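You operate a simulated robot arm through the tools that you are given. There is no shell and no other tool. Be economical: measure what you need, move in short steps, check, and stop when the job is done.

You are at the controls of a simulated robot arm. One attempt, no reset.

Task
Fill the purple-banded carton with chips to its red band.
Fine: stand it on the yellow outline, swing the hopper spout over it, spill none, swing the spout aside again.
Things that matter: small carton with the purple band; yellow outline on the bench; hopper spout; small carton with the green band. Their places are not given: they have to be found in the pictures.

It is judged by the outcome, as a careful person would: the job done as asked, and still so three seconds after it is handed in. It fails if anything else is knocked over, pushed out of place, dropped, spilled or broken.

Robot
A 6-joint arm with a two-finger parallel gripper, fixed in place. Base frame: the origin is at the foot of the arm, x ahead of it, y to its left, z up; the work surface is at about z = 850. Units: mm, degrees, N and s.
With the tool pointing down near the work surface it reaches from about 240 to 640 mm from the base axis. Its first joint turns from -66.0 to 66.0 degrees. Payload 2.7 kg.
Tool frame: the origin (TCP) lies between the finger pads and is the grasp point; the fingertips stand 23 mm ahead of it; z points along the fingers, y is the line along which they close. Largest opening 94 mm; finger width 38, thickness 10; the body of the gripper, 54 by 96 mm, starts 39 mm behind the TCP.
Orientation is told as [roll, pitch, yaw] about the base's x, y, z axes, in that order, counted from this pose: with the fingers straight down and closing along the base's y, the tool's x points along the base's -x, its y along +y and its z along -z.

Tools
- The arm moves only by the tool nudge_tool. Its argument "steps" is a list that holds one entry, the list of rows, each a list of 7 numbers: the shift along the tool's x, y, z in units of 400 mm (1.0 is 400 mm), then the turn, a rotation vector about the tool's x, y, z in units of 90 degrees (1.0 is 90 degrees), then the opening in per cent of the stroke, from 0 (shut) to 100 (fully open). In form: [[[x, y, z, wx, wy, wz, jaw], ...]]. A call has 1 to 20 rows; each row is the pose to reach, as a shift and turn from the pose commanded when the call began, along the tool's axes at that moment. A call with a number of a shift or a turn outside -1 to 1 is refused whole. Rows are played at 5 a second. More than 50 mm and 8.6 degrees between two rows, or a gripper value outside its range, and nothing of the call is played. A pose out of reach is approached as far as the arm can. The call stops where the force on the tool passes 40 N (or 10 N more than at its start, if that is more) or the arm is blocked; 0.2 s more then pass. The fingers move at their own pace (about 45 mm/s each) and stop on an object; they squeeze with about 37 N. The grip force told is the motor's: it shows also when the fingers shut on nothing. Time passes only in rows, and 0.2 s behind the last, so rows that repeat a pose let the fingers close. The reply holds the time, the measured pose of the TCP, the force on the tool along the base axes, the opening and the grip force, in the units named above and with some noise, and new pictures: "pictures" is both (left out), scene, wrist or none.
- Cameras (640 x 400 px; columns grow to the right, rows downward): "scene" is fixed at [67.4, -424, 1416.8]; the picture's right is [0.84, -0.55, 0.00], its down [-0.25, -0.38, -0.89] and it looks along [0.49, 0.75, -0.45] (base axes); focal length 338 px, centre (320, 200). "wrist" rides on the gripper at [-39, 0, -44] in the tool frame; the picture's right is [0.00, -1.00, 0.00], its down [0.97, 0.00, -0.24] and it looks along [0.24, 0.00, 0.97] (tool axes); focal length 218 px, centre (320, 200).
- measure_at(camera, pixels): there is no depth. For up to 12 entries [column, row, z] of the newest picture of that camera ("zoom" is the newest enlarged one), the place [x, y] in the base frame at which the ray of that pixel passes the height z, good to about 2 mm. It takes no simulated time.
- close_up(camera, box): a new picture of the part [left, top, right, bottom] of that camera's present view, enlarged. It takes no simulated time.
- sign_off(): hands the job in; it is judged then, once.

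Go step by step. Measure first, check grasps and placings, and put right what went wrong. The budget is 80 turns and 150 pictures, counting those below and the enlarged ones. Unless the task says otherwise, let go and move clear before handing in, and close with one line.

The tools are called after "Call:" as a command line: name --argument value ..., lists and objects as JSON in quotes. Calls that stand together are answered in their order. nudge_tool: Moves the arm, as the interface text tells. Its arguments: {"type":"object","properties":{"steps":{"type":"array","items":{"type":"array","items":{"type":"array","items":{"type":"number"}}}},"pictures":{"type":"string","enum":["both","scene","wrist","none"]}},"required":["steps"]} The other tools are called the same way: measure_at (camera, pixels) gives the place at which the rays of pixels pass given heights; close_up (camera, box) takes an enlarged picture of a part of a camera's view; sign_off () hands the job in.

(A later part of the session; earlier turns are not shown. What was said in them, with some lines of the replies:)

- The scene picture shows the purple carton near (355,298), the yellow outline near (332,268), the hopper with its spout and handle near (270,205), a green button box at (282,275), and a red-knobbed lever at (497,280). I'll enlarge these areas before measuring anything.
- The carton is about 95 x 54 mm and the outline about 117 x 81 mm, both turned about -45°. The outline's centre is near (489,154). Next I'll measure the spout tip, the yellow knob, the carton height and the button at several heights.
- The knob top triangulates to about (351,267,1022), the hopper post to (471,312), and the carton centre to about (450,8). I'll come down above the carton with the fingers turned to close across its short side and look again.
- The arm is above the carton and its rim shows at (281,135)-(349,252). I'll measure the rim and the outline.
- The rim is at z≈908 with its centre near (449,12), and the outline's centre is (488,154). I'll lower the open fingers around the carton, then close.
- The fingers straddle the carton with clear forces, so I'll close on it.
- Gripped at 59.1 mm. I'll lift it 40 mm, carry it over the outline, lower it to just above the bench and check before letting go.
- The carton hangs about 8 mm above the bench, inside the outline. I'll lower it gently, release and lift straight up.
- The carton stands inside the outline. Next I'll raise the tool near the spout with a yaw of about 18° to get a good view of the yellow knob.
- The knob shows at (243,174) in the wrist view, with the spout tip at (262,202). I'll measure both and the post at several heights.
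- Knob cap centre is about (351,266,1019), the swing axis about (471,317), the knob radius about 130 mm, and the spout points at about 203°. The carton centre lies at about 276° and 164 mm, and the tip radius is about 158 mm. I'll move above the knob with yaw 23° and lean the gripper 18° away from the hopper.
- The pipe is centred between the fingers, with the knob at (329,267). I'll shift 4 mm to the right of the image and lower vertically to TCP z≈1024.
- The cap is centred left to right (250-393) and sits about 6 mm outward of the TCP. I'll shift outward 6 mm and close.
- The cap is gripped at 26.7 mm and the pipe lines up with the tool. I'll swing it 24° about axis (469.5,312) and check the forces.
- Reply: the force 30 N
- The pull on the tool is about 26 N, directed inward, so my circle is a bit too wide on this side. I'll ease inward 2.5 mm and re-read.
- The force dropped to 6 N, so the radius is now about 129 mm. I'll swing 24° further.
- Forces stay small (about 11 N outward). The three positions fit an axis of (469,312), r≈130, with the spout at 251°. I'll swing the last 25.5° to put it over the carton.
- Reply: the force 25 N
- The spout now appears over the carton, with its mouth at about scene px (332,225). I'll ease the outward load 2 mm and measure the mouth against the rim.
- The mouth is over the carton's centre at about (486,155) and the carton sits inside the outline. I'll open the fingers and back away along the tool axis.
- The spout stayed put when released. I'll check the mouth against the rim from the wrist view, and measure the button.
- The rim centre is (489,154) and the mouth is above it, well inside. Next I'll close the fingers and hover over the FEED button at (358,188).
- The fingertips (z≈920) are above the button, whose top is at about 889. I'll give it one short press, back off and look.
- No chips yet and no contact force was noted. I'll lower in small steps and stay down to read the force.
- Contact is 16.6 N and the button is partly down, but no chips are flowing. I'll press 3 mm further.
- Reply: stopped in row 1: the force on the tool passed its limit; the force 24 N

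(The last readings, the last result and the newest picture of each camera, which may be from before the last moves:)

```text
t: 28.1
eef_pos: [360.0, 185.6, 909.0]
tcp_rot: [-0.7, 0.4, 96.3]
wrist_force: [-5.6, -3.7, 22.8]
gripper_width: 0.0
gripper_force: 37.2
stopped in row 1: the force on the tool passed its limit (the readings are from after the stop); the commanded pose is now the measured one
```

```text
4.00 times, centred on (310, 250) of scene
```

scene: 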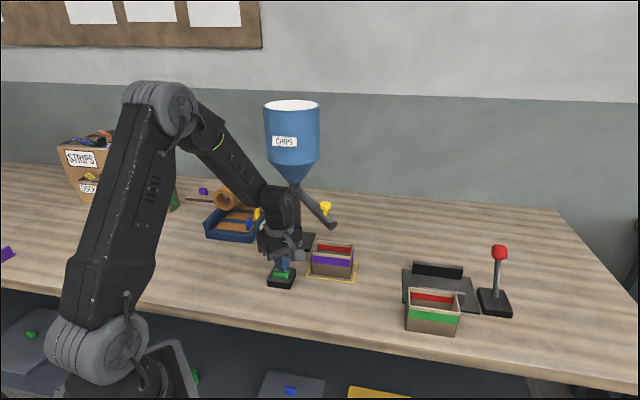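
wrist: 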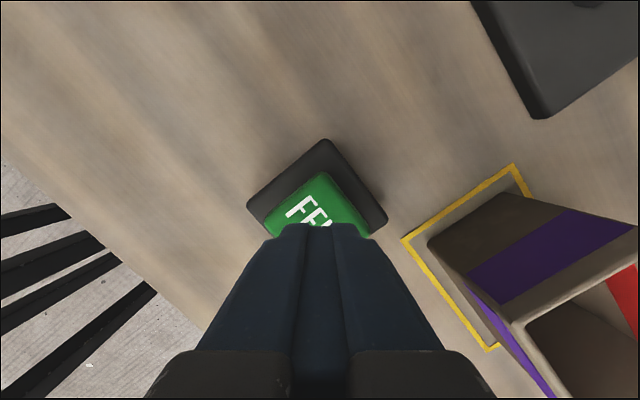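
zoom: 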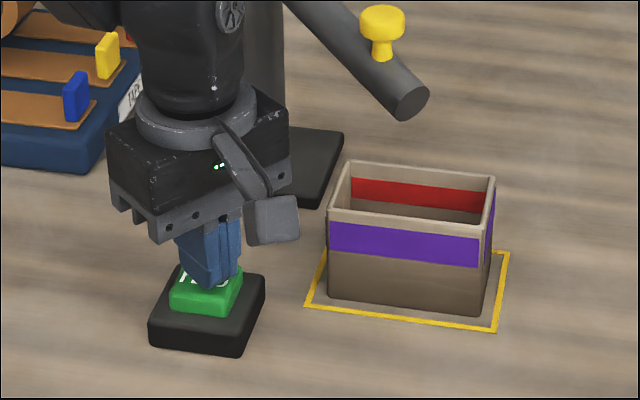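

The button has bottomed out. The lower inside of the carton isn't visible from the scene camera, so I'll lift off and look in with the wrist camera.

Call:
nudge_tool --steps '[[[0, 0, -0.05, 0, 0, 0, 0], [0.05, 0, -0.15, 0, 0, 0, 0], [0.13, 0, -0.25, 0, 0, 0, 0], [0.2, -0.05, -0.35, 0, 0, 0, 0], [0.22, -0.08, -0.4, 0, 0, 0, 0]]]'

Call:
close_up --camera "wrist" --box '[220, 20, 540, 220]'

```text
refused: row 3 steps farther than a row can; nothing moved
```

```text
2.00 times, centred on (380, 120) of wrist
```

zoom: 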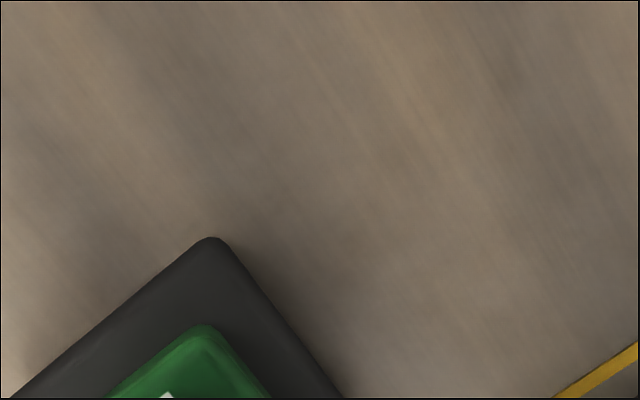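

One row stepped too far and the call was refused, so nothing moved. I'll repeat the lift with smaller steps.

Call:
nudge_tool --steps '[[[0, 0, -0.05, 0, 0, 0, 0], [0.05, 0, -0.13, 0, 0, 0, 0], [0.1, 0, -0.21, 0, 0, 0, 0], [0.15, -0.03, -0.29, 0, 0, 0, 0], [0.2, -0.06, -0.36, 0, 0, 0, 0], [0.22, -0.08, -0.4, 0, 0, 0, 0]]]'

Call:
close_up --camera "wrist" --box '[220, 20, 540, 220]'

```text
t: 29.5
eef_pos: [399.0, 104.2, 1069.7]
tcp_rot: [-0.4, 0.5, 96.3]
wrist_force: [0.3, -0.8, -0.2]
gripper_width: 0.0
gripper_force: 36.4
```

scene: 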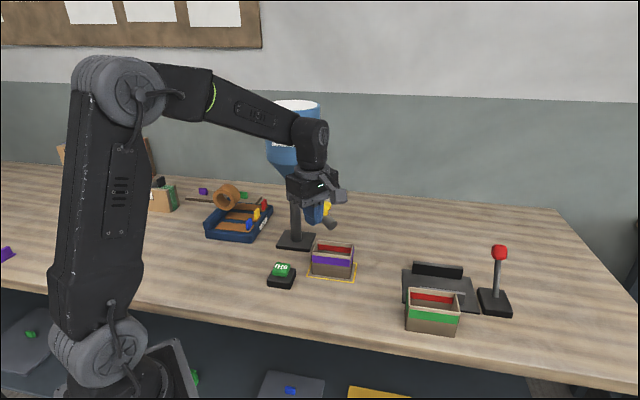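
wrist: 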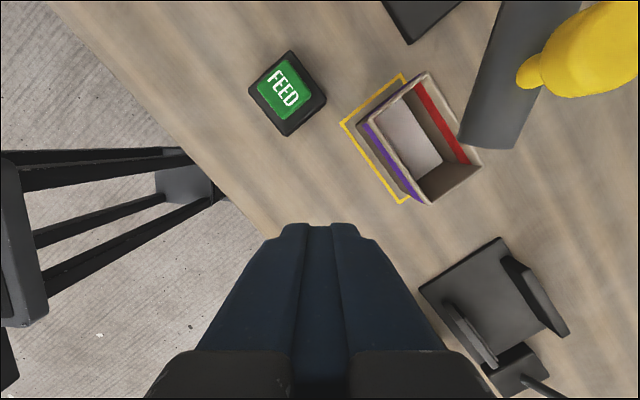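

```text
2.00 times, centred on (380, 120) of wrist
```

zoom: 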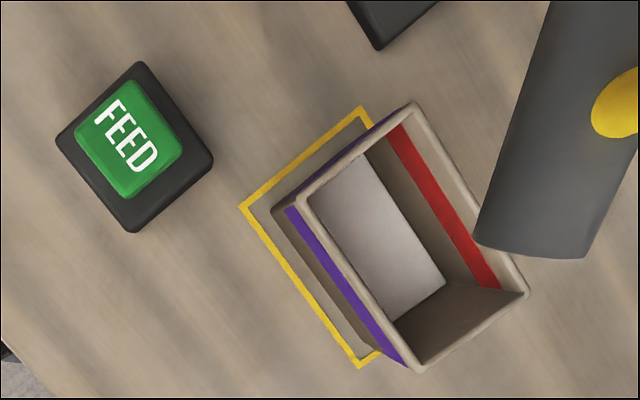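

The carton floor has turned pale, so some chips went in, and nothing shows on the bench. I'll estimate the level from the size of the surface.

Call:
measure_at --camera "zoom" --pixels '[[367, 155, 852], [445, 283, 852], [367, 155, 860], [445, 283, 860], [367, 155, 870], [445, 283, 870], [367, 155, 880], [445, 283, 880], [412, 106, 908], [525, 293, 908], [390, 125, 900], [488, 288, 900]]'

Call:
close_up --camera "wrist" --box '[340, 60, 500, 210]'

```text
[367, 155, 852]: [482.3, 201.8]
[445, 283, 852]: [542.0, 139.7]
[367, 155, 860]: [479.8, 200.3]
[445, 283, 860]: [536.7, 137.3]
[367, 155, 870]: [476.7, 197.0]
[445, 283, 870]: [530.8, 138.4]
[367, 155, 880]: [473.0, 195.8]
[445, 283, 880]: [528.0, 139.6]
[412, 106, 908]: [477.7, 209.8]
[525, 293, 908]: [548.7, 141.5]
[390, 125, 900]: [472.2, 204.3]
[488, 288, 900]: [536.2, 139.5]
```

```text
2.67 times, centred on (420, 135) of wrist
```

zoom: 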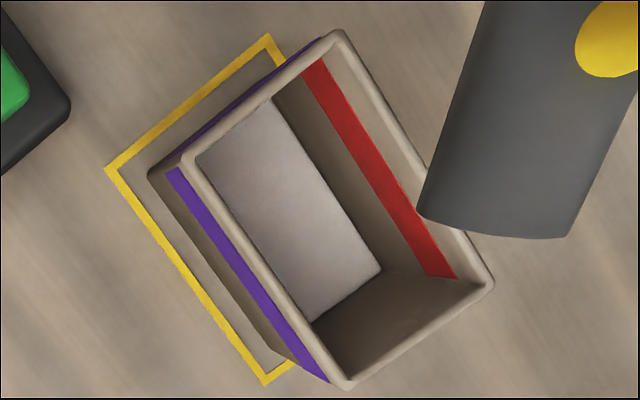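

The level is about z 855-858, and the red band spans about z 884-899. Chips flow while the button is held, so I'll go back and hold it for about 1.5 s, then check.

Call:
nudge_tool --steps '[[[-0.02, 0.02, 0.04, 0, 0, 0, 0], [-0.07, 0.05, 0.11, 0, 0, 0, 0], [-0.12, 0.08, 0.19, 0, 0, 0, 0], [-0.17, 0.08, 0.27, 0, 0, 0, 0], [-0.22, 0.082, 0.34, 0, 0, 0, 0], [-0.22, 0.082, 0.38, 0, 0, 0, 0], [-0.22, 0.082, 0.395, 0, 0, 0, 0], [-0.22, 0.082, 0.403, 0, 0, 0, 0], [-0.22, 0.082, 0.403, 0, 0, 0, 0], [-0.22, 0.082, 0.403, 0, 0, 0, 0], [-0.22, 0.082, 0.403, 0, 0, 0, 0], [-0.22, 0.082, 0.403, 0, 0, 0, 0], [-0.22, 0.082, 0.403, 0, 0, 0, 0], [-0.22, 0.082, 0.403, 0, 0, 0, 0]]]' --pictures "scene"

Call:
close_up --camera "scene" --box '[260, 200, 380, 290]'

```text
t: 32.5
eef_pos: [357.9, 186.7, 907.7]
tcp_rot: [-0.5, 0.5, 96.4]
wrist_force: [-9.5, 1.6, 36.6]
gripper_width: 0.1
gripper_force: 36.4
```

scene: 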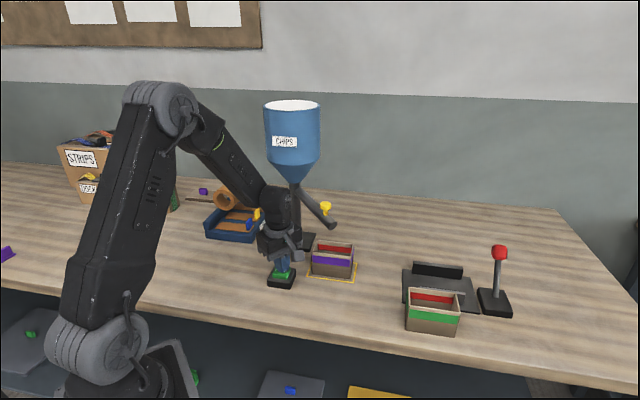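

```text
4.44 times, centred on (320, 245) of scene
```

zoom: 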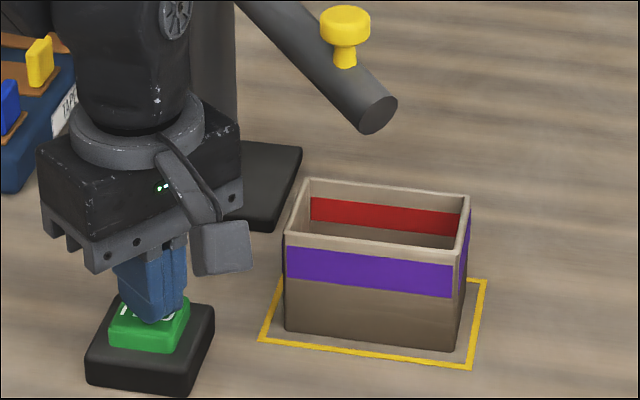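

36.6 N on the button, no stream visible, and the level is not yet in view below the band. I'll hold another 1.2 s at slightly less force, then lift and look in with the wrist camera to calibrate the rate.

Call:
nudge_tool --steps '[[[0, 0, -0.001, 0, 0, 0, 0], [0, 0, -0.001, 0, 0, 0, 0], [0, 0, -0.001, 0, 0, 0, 0], [0, 0, -0.001, 0, 0, 0, 0], [0, 0, -0.001, 0, 0, 0, 0]]]' --pictures "scene"

Call:
close_up --camera "scene" --box '[300, 190, 370, 290]'

Call:
nudge_tool --steps '[[[0, 0, -0.05, 0, 0, 0, 0], [0.05, 0, -0.13, 0, 0, 0, 0], [0.1, 0, -0.21, 0, 0, 0, 0], [0.15, -0.03, -0.29, 0, 0, 0, 0], [0.2, -0.06, -0.36, 0, 0, 0, 0], [0.22, -0.08, -0.4, 0, 0, 0, 0]]]' --pictures "wrist"

Call:
close_up --camera "wrist" --box '[340, 60, 500, 210]'

```text
t: 33.7
eef_pos: [358.6, 186.2, 908.2]
tcp_rot: [-0.6, 0.4, 96.4]
wrist_force: [-6.6, 5.5, 34.0]
gripper_width: 0.0
gripper_force: 37.1
```

scene: 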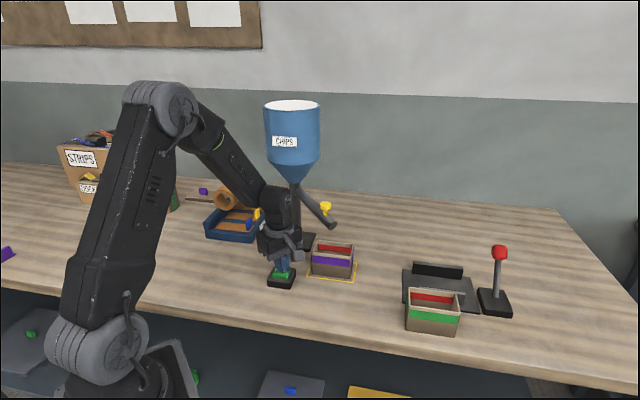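

```text
4.00 times, centred on (335, 240) of scene
```

zoom: 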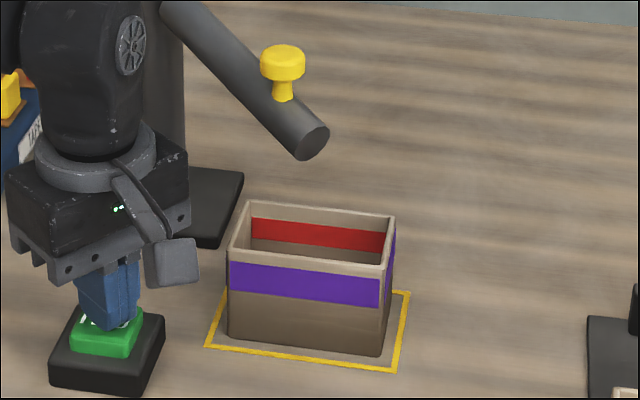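

```text
t: 35.1
eef_pos: [397.8, 103.2, 1067.5]
tcp_rot: [-0.2, 0.5, 96.3]
wrist_force: [0.2, -0.2, 0.0]
gripper_width: 0.0
gripper_force: 36.4
```

wrist: 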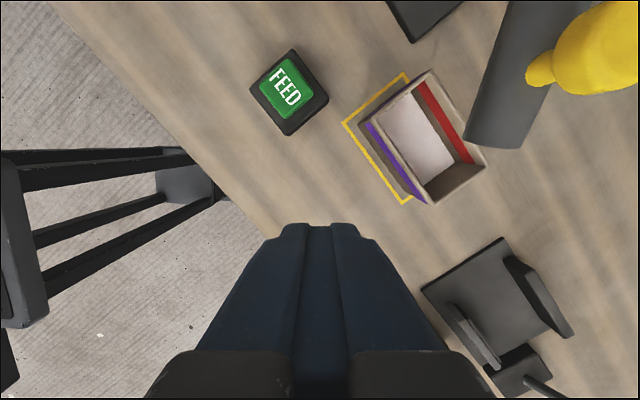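

```text
2.67 times, centred on (420, 135) of wrist
```

zoom: 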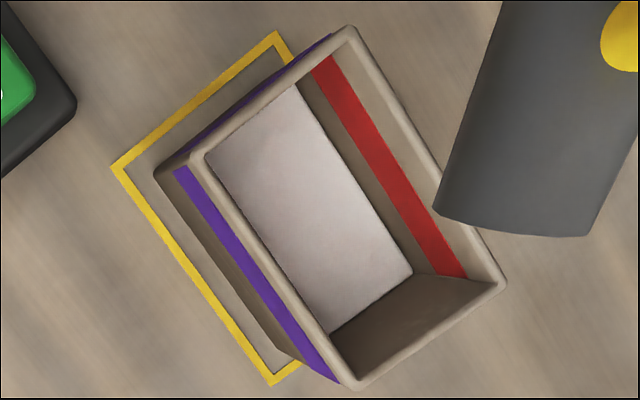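

The level rose. The far edge of the surface is now at zoom (297,87)-(413,272), about half way to the lower edge of the band. I'll measure to work out the rate.

Call:
measure_at --camera "zoom" --pixels '[[355, 179, 860], [355, 179, 865], [355, 179, 870], [355, 179, 875], [375, 171, 875], [375, 171, 880], [375, 171, 885], [375, 171, 890], [397, 161, 890], [397, 161, 895], [397, 161, 900], [420, 150, 908]]'

```text
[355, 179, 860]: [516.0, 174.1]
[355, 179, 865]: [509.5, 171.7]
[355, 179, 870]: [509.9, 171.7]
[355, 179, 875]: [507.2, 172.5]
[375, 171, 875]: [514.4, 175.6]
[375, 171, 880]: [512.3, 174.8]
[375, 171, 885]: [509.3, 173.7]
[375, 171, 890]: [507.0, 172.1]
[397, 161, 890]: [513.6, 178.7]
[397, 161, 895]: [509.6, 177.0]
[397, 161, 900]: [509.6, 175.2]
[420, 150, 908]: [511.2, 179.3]
```

The surface is at about 865 and the band runs about 882-897, so the rate is about 3.6 mm/s. I need about 24 mm more for mid-band. I'll press again and hold about 2.5 s, then keep holding while watching the scene camera.

Call:
nudge_tool --steps '[[[-0.02, 0.02, 0.04, 0, 0, 0, 0], [-0.07, 0.05, 0.11, 0, 0, 0, 0], [-0.12, 0.08, 0.19, 0, 0, 0, 0], [-0.17, 0.08, 0.27, 0, 0, 0, 0], [-0.22, 0.08, 0.34, 0, 0, 0, 0], [-0.22, 0.08, 0.38, 0, 0, 0, 0], [-0.22, 0.08, 0.393, 0, 0, 0, 0], [-0.22, 0.08, 0.398, 0, 0, 0, 0], [-0.22, 0.08, 0.398, 0, 0, 0, 0], [-0.22, 0.08, 0.398, 0, 0, 0, 0], [-0.22, 0.08, 0.398, 0, 0, 0, 0], [-0.22, 0.08, 0.398, 0, 0, 0, 0], [-0.22, 0.08, 0.398, 0, 0, 0, 0], [-0.22, 0.08, 0.398, 0, 0, 0, 0], [-0.22, 0.08, 0.398, 0, 0, 0, 0], [-0.22, 0.08, 0.398, 0, 0, 0, 0], [-0.22, 0.08, 0.398, 0, 0, 0, 0], [-0.22, 0.08, 0.398, 0, 0, 0, 0], [-0.22, 0.08, 0.398, 0, 0, 0, 0]]]' --pictures "scene"

Call:
close_up --camera "scene" --box '[300, 220, 370, 290]'

```text
t: 39.1
eef_pos: [356.9, 186.9, 908.4]
tcp_rot: [-0.5, 0.4, 96.3]
wrist_force: [-4.4, 5.7, 30.4]
gripper_width: 0.0
gripper_force: 36.8
```

scene: 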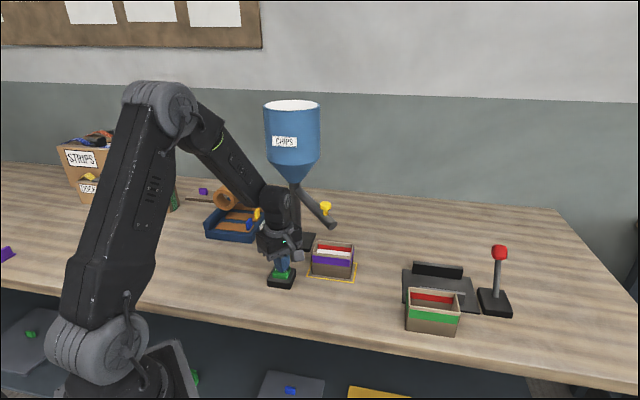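

```text
5.71 times, centred on (335, 255) of scene
```

zoom: 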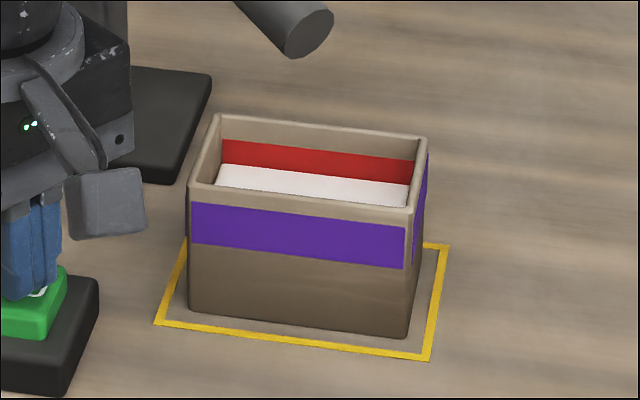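

The level is already inside the red band: the visible red is now 140-165 against about 35 px tall before. I'll release at once and check.

Call:
nudge_tool --steps '[[[0, 0, -0.06, 0, 0, 0, 0], [0.02, 0, -0.13, 0, 0, 0, 0], [0.1, 0, -0.21, 0, 0, 0, 0], [0.15, -0.03, -0.29, 0, 0, 0, 0], [0.2, -0.06, -0.36, 0, 0, 0, 0], [0.22, -0.08, -0.4, 0, 0, 0, 0]]]'

Call:
close_up --camera "scene" --box '[300, 220, 370, 290]'

Call:
close_up --camera "wrist" --box '[340, 60, 500, 210]'

```text
t: 40.5
eef_pos: [397.4, 103.0, 1069.8]
tcp_rot: [-0.3, 0.5, 96.3]
wrist_force: [-0.3, 0.7, 1.4]
gripper_width: 0.0
gripper_force: 36.8
```

scene: 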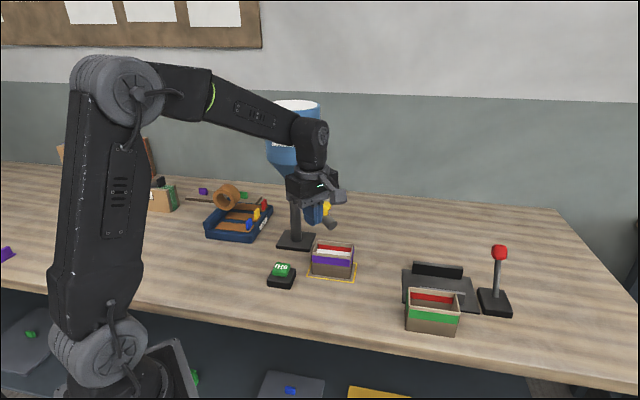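
wrist: 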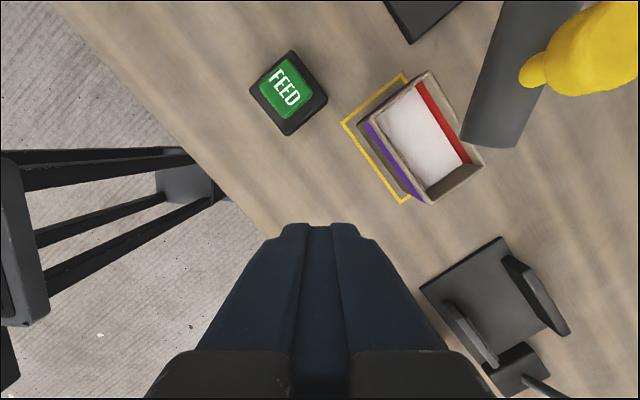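

```text
5.71 times, centred on (335, 255) of scene
```

zoom: 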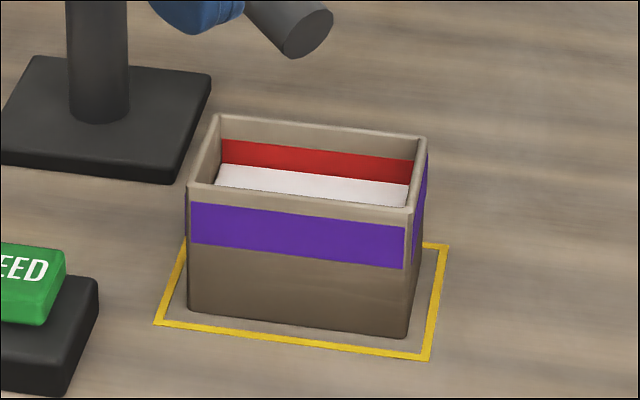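

```text
2.67 times, centred on (420, 135) of wrist
```

zoom: 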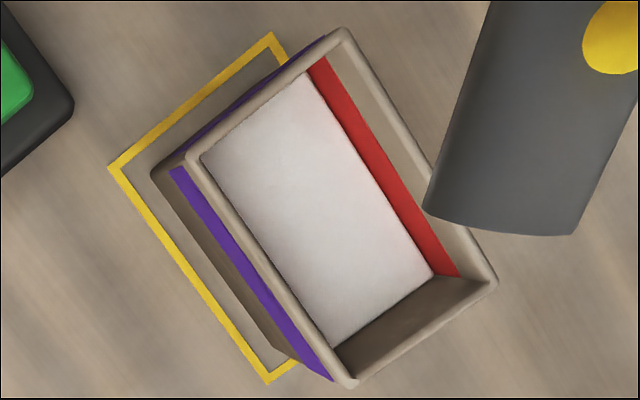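

The level is only about 1-2 mm into the lower edge of the band (visible red 26 px against 28.5 px when empty). One more press of about 0.8 s should bring it near mid-band; the lift is in the same call.

Call:
nudge_tool --steps '[[[-0.02, 0.02, 0.04, 0, 0, 0, 0], [-0.07, 0.05, 0.11, 0, 0, 0, 0], [-0.12, 0.08, 0.19, 0, 0, 0, 0], [-0.19, 0.08, 0.27, 0, 0, 0, 0], [-0.22, 0.08, 0.34, 0, 0, 0, 0], [-0.22, 0.08, 0.38, 0, 0, 0, 0], [-0.22, 0.08, 0.393, 0, 0, 0, 0], [-0.22, 0.08, 0.398, 0, 0, 0, 0], [-0.22, 0.08, 0.398, 0, 0, 0, 0], [-0.22, 0.08, 0.398, 0, 0, 0, 0], [-0.22, 0.08, 0.398, 0, 0, 0, 0], [-0.22, 0.08, 0.34, 0, 0, 0, 0], [-0.2, 0.08, 0.27, 0, 0, 0, 0], [-0.12, 0.08, 0.19, 0, 0, 0, 0], [-0.07, 0.05, 0.11, 0, 0, 0, 0], [-0.02, 0.02, 0.04, 0, 0, 0, 0], [0, 0, 0, 0, 0, 0, 0]]]'

Call:
close_up --camera "scene" --box '[300, 220, 370, 290]'

Call:
close_up --camera "wrist" --box '[340, 60, 500, 210]'

```text
t: 44.1
eef_pos: [397.3, 104.0, 1068.0]
tcp_rot: [-0.4, 0.5, 96.3]
wrist_force: [-0.5, 0.0, -0.5]
gripper_width: 0.0
gripper_force: 36.6
```

scene: 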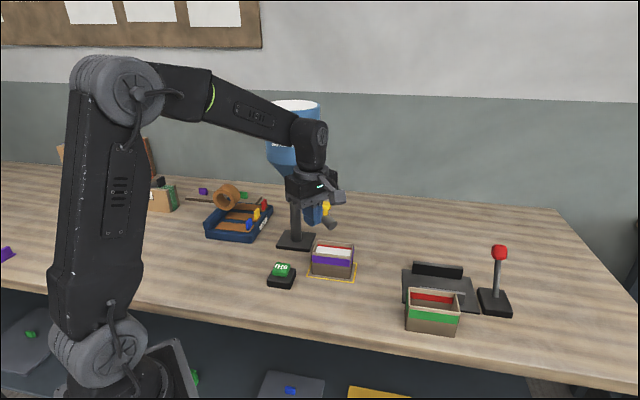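
wrist: 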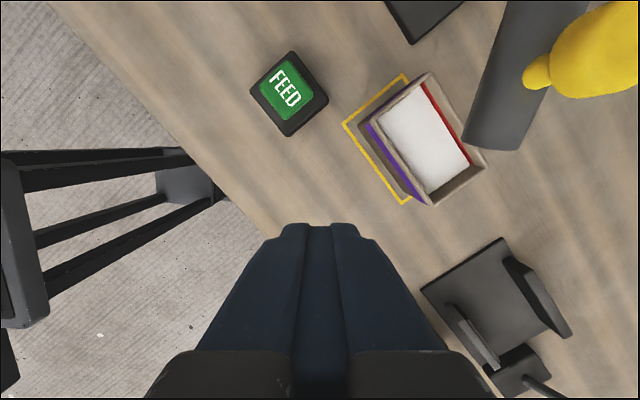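

```text
5.71 times, centred on (335, 255) of scene
```

zoom: 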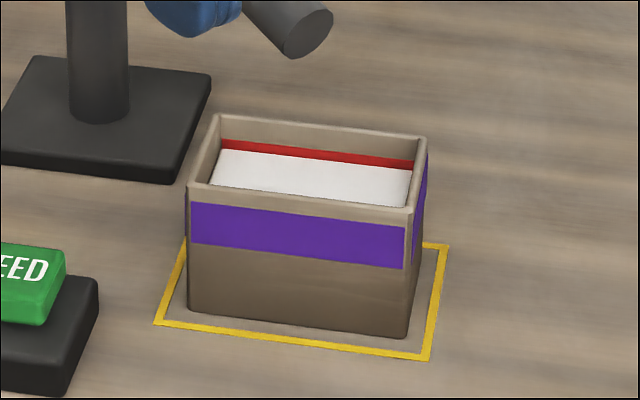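

```text
2.67 times, centred on (420, 135) of wrist
```

zoom: 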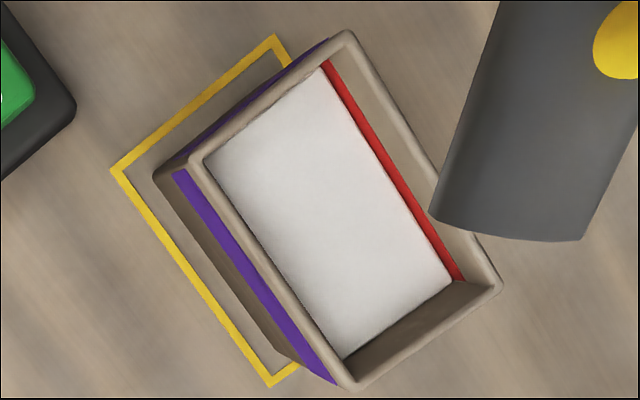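

The level is about 60% up the red band, and nothing is spilled on the bench. Now I'll rise, open, and take the tilted hover pose above the knob again.

Call:
nudge_tool --steps '[[[0, 0, -0.06, 0, 0, 0, 100], [0, -0.03, -0.11, 0, -0.05, 0, 100], [-0.03, -0.09, -0.11, 0, -0.1, 0, 100], [-0.06, -0.15, -0.11, 0, -0.15, 0, 100], [-0.09, -0.21, -0.11, 0, -0.2, 0, 100], [-0.101, -0.239, -0.1, 0, -0.2, 0, 100], [-0.101, -0.239, -0.096, 0, -0.2, 0, 100]]]'

```text
t: 45.7
eef_pos: [488.0, 155.2, 1106.7]
tcp_rot: [-0.4, -17.6, 96.4]
wrist_force: [0.0, 1.1, -0.8]
gripper_width: 93.8
gripper_force: 0.1
```

scene: 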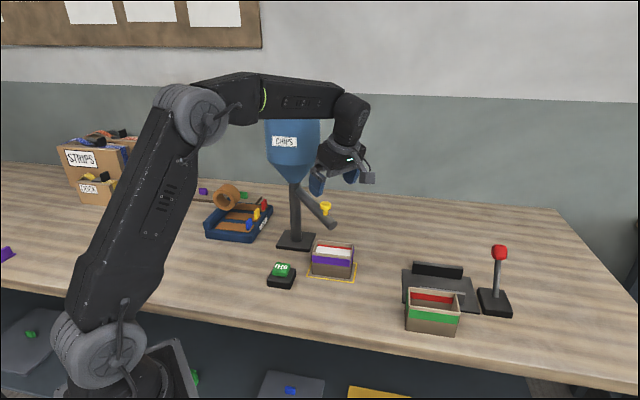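
wrist: 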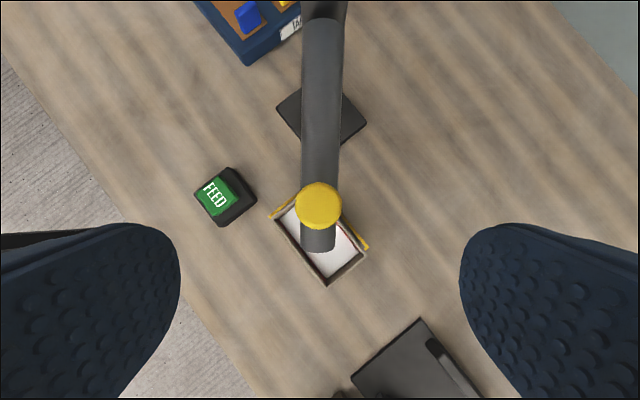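

The knob at (319,205) is centred between the fingers. I'll advance 88 mm along the tool axis and close on it.

Call:
nudge_tool --steps '[[[0, 0, 0.08, 0, 0, 0, 100], [0, 0, 0.16, 0, 0, 0, 100], [0, 0, 0.22, 0, 0, 0, 100], [0, 0, 0.22, 0, 0, 0, 100], [0, 0, 0.22, 0, 0, 0, 0], [0, 0, 0.22, 0, 0, 0, 0], [0, 0, 0.22, 0, 0, 0, 0], [0, 0, 0.22, 0, 0, 0, 0], [0, 0, 0.22, 0, 0, 0, 0], [0, 0, 0.22, 0, 0, 0, 0]]]'

```text
t: 47.9
eef_pos: [486.0, 181.2, 1022.7]
tcp_rot: [-0.3, -17.5, 96.3]
wrist_force: [-4.5, -1.5, 0.5]
gripper_width: 26.9
gripper_force: 44.7
```

scene: 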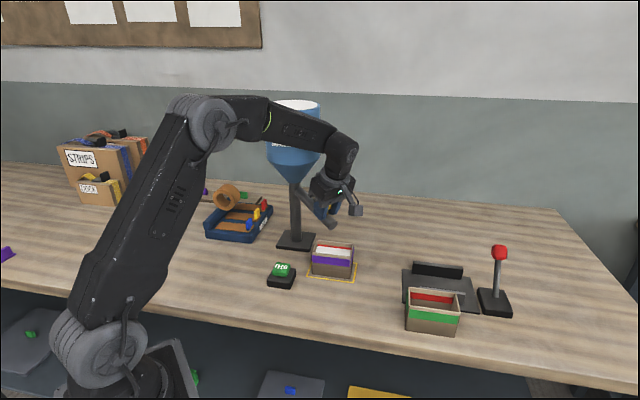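
wrist: 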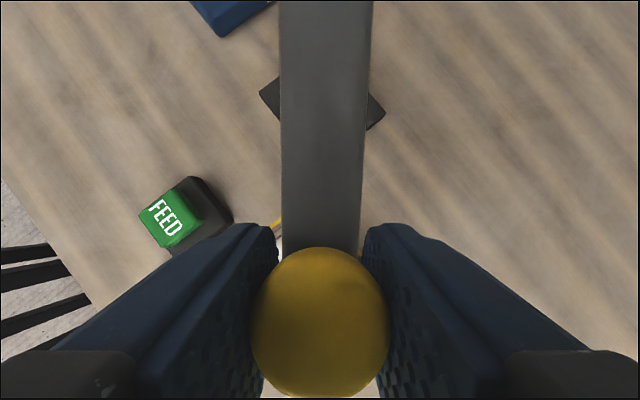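

The knob is gripped at 26.9 mm with low forces. I'll swing back clockwise by 24° and check.

Call:
nudge_tool --steps '[[[-0.0003, 0.0229, 0.0001, 0.0134, 0, 0.0424, 0], [-0.0022, 0.0456, 0.0007, 0.0268, 0, 0.0848, 0], [-0.0056, 0.0682, 0.0017, 0.0401, 0, 0.1272, 0], [-0.0104, 0.0905, 0.0033, 0.0535, 0, 0.1696, 0], [-0.0168, 0.1124, 0.0053, 0.0669, 0, 0.212, 0], [-0.0245, 0.1337, 0.0077, 0.0803, 0, 0.2544, 0], [-0.0245, 0.1337, 0.0077, 0.0803, 0, 0.2544, 0]]]' --pictures "scene"

```text
t: 49.5
eef_pos: [432.0, 187.1, 1022.7]
tcp_rot: [-0.5, -17.8, 72.3]
wrist_force: [9.0, 28.3, 0.9]
gripper_width: 26.8
gripper_force: 44.8
```

scene: 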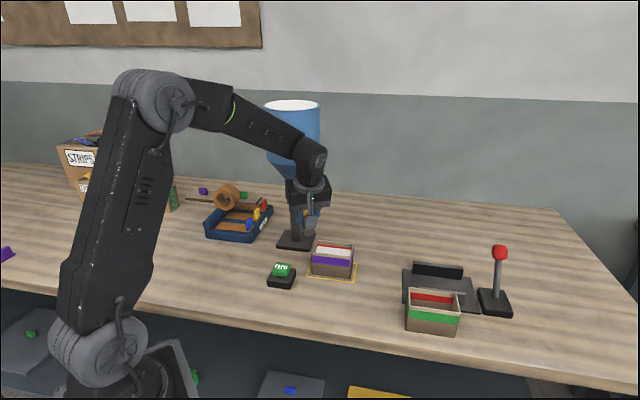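

There is a 29 N inward pull, so I'll ease inward 2.5 mm as before and continue 24° at the smaller radius in the same call.

Call:
nudge_tool --steps '[[[-0.006, 0, 0.0019, 0, 0, 0, 0], [-0.0068, 0.0225, 0.0021, 0.0134, 0, 0.0424, 0], [-0.009, 0.0449, 0.0029, 0.0268, 0, 0.0848, 0], [-0.0127, 0.067, 0.0041, 0.0401, 0, 0.1272, 0], [-0.0179, 0.0889, 0.0057, 0.0535, 0, 0.1696, 0], [-0.0245, 0.1103, 0.008, 0.0669, 0, 0.212, 0], [-0.0325, 0.1311, 0.0106, 0.0803, 0, 0.2544, 0], [-0.0325, 0.1311, 0.0106, 0.0803, 0, 0.2544, 0]]]' --pictures "scene"

```text
t: 51.3
eef_pos: [384.1, 213.3, 1022.8]
tcp_rot: [-0.2, -17.7, 48.3]
wrist_force: [-13.8, -17.0, 20.7]
gripper_width: 27.2
gripper_force: 44.8
```

scene: 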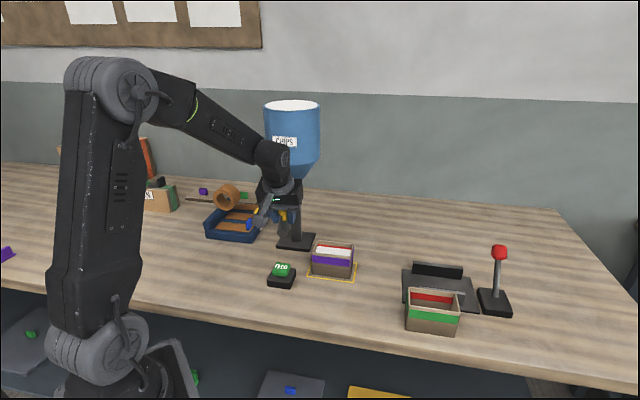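

Now 22 N outward and 21 N up. I'll ease out 2 mm and up 1 mm, then swing the last 24°.

Call:
nudge_tool --steps '[[[0.004, 0, -0.0039, 0, 0, 0, 0], [0.0032, 0.0228, -0.0037, 0.0134, 0, 0.0424, 0], [0.001, 0.0454, -0.0029, 0.0268, 0, 0.0848, 0], [-0.0027, 0.0678, -0.0017, 0.0401, 0, 0.1272, 0], [-0.008, 0.0899, -0.0001, 0.0535, 0, 0.1696, 0], [-0.0147, 0.1116, 0.0021, 0.0669, 0, 0.212, 0], [-0.0228, 0.1327, 0.0047, 0.0803, 0, 0.2544, 0], [-0.0228, 0.1327, 0.0047, 0.0803, 0, 0.2544, 0]]]'

```text
t: 53.1
eef_pos: [351.3, 254.5, 1021.9]
tcp_rot: [-0.3, -17.7, 24.3]
wrist_force: [-12.0, -1.5, -6.9]
gripper_width: 27.2
gripper_force: 45.1
```

scene: 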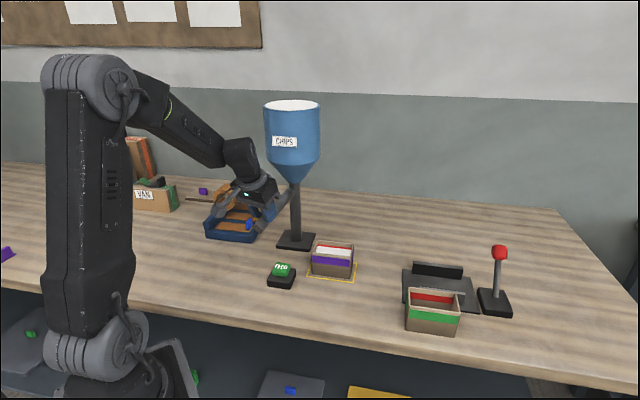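
wrist: 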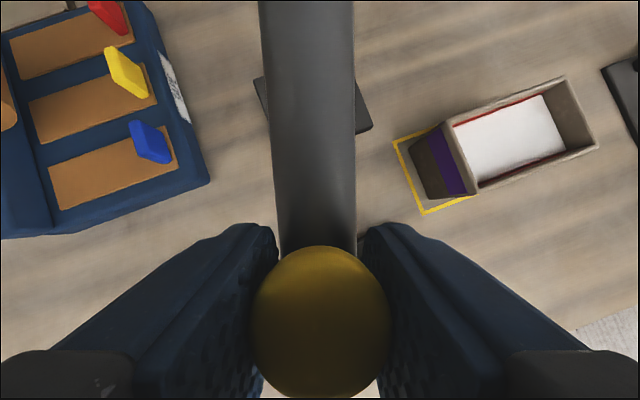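

The spout is back within about 3° of where it started. I'll finish that bit, release and back away along the tool axis.

Call:
nudge_tool --steps '[[[0.001, 0.0145, -0.0005, 0.0084, 0, 0.0265, 0], [0.001, 0.0145, -0.0005, 0.0084, 0, 0.0265, 0], [0.001, 0.0145, -0.0005, 0.0084, 0, 0.0265, 50], [0.001, 0.0145, -0.0005, 0.0084, 0, 0.0265, 100], [0.001, 0.0145, -0.0005, 0.0084, 0, 0.0265, 100], [0.001, 0.0145, -0.0005, 0.0084, 0, 0.0265, 100], [0.001, 0.0145, -0.05, 0.0084, 0, 0.0265, 100], [0.001, 0.0145, -0.13, 0.0084, 0, 0.0265, 100], [0.001, 0.0145, -0.22, 0.0084, 0, 0.0265, 100], [0.001, 0.0145, -0.32, 0.0084, 0, 0.0265, 100]]]'

Call:
close_up --camera "scene" --box '[190, 150, 400, 300]'

Call:
close_up --camera "scene" --box '[300, 220, 370, 290]'

```text
t: 55.3
eef_pos: [312.5, 245.4, 1144.3]
tcp_rot: [-0.2, -17.8, 21.7]
wrist_force: [-0.1, -0.4, -0.5]
gripper_width: 93.9
gripper_force: 0.1
```

scene: 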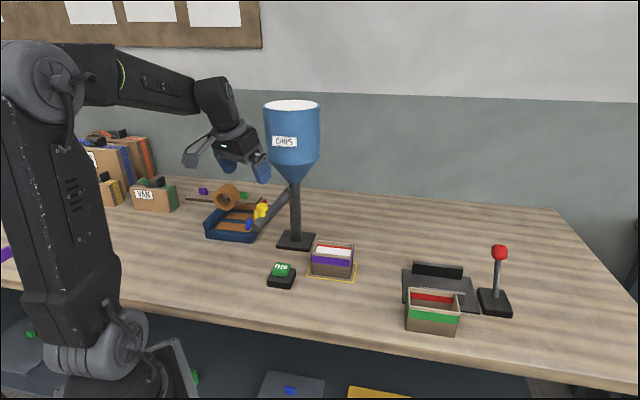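
wrist: 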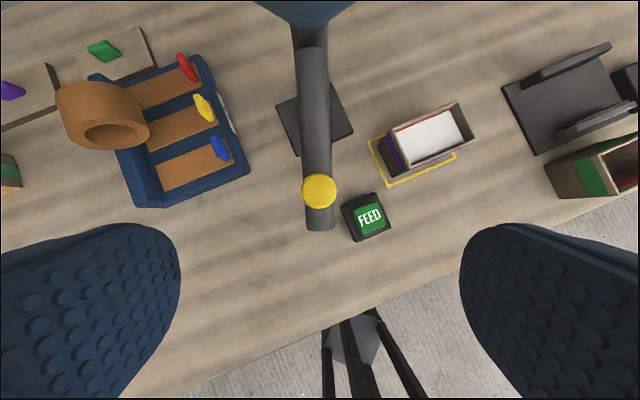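

```text
2.67 times, centred on (295, 225) of scene
```

zoom: 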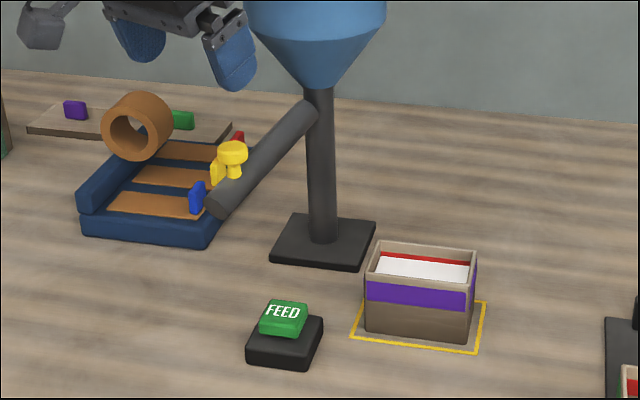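

```text
5.71 times, centred on (335, 255) of scene
```

zoom: 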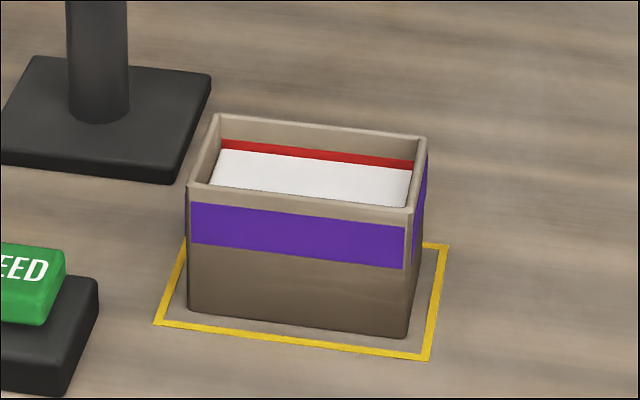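

The carton stands inside the outline, filled into its red band. The spout is back aside, no chips are on the bench, and the arm is clear, so I'm handing it in.

Call:
sign_off

```text
The job is handed in.
```

I filled the purple-banded carton to about 60% of the way up its red band. It stands inside the yellow outline, the spout is swung back aside, and I saw no spilled chips in the pictures.
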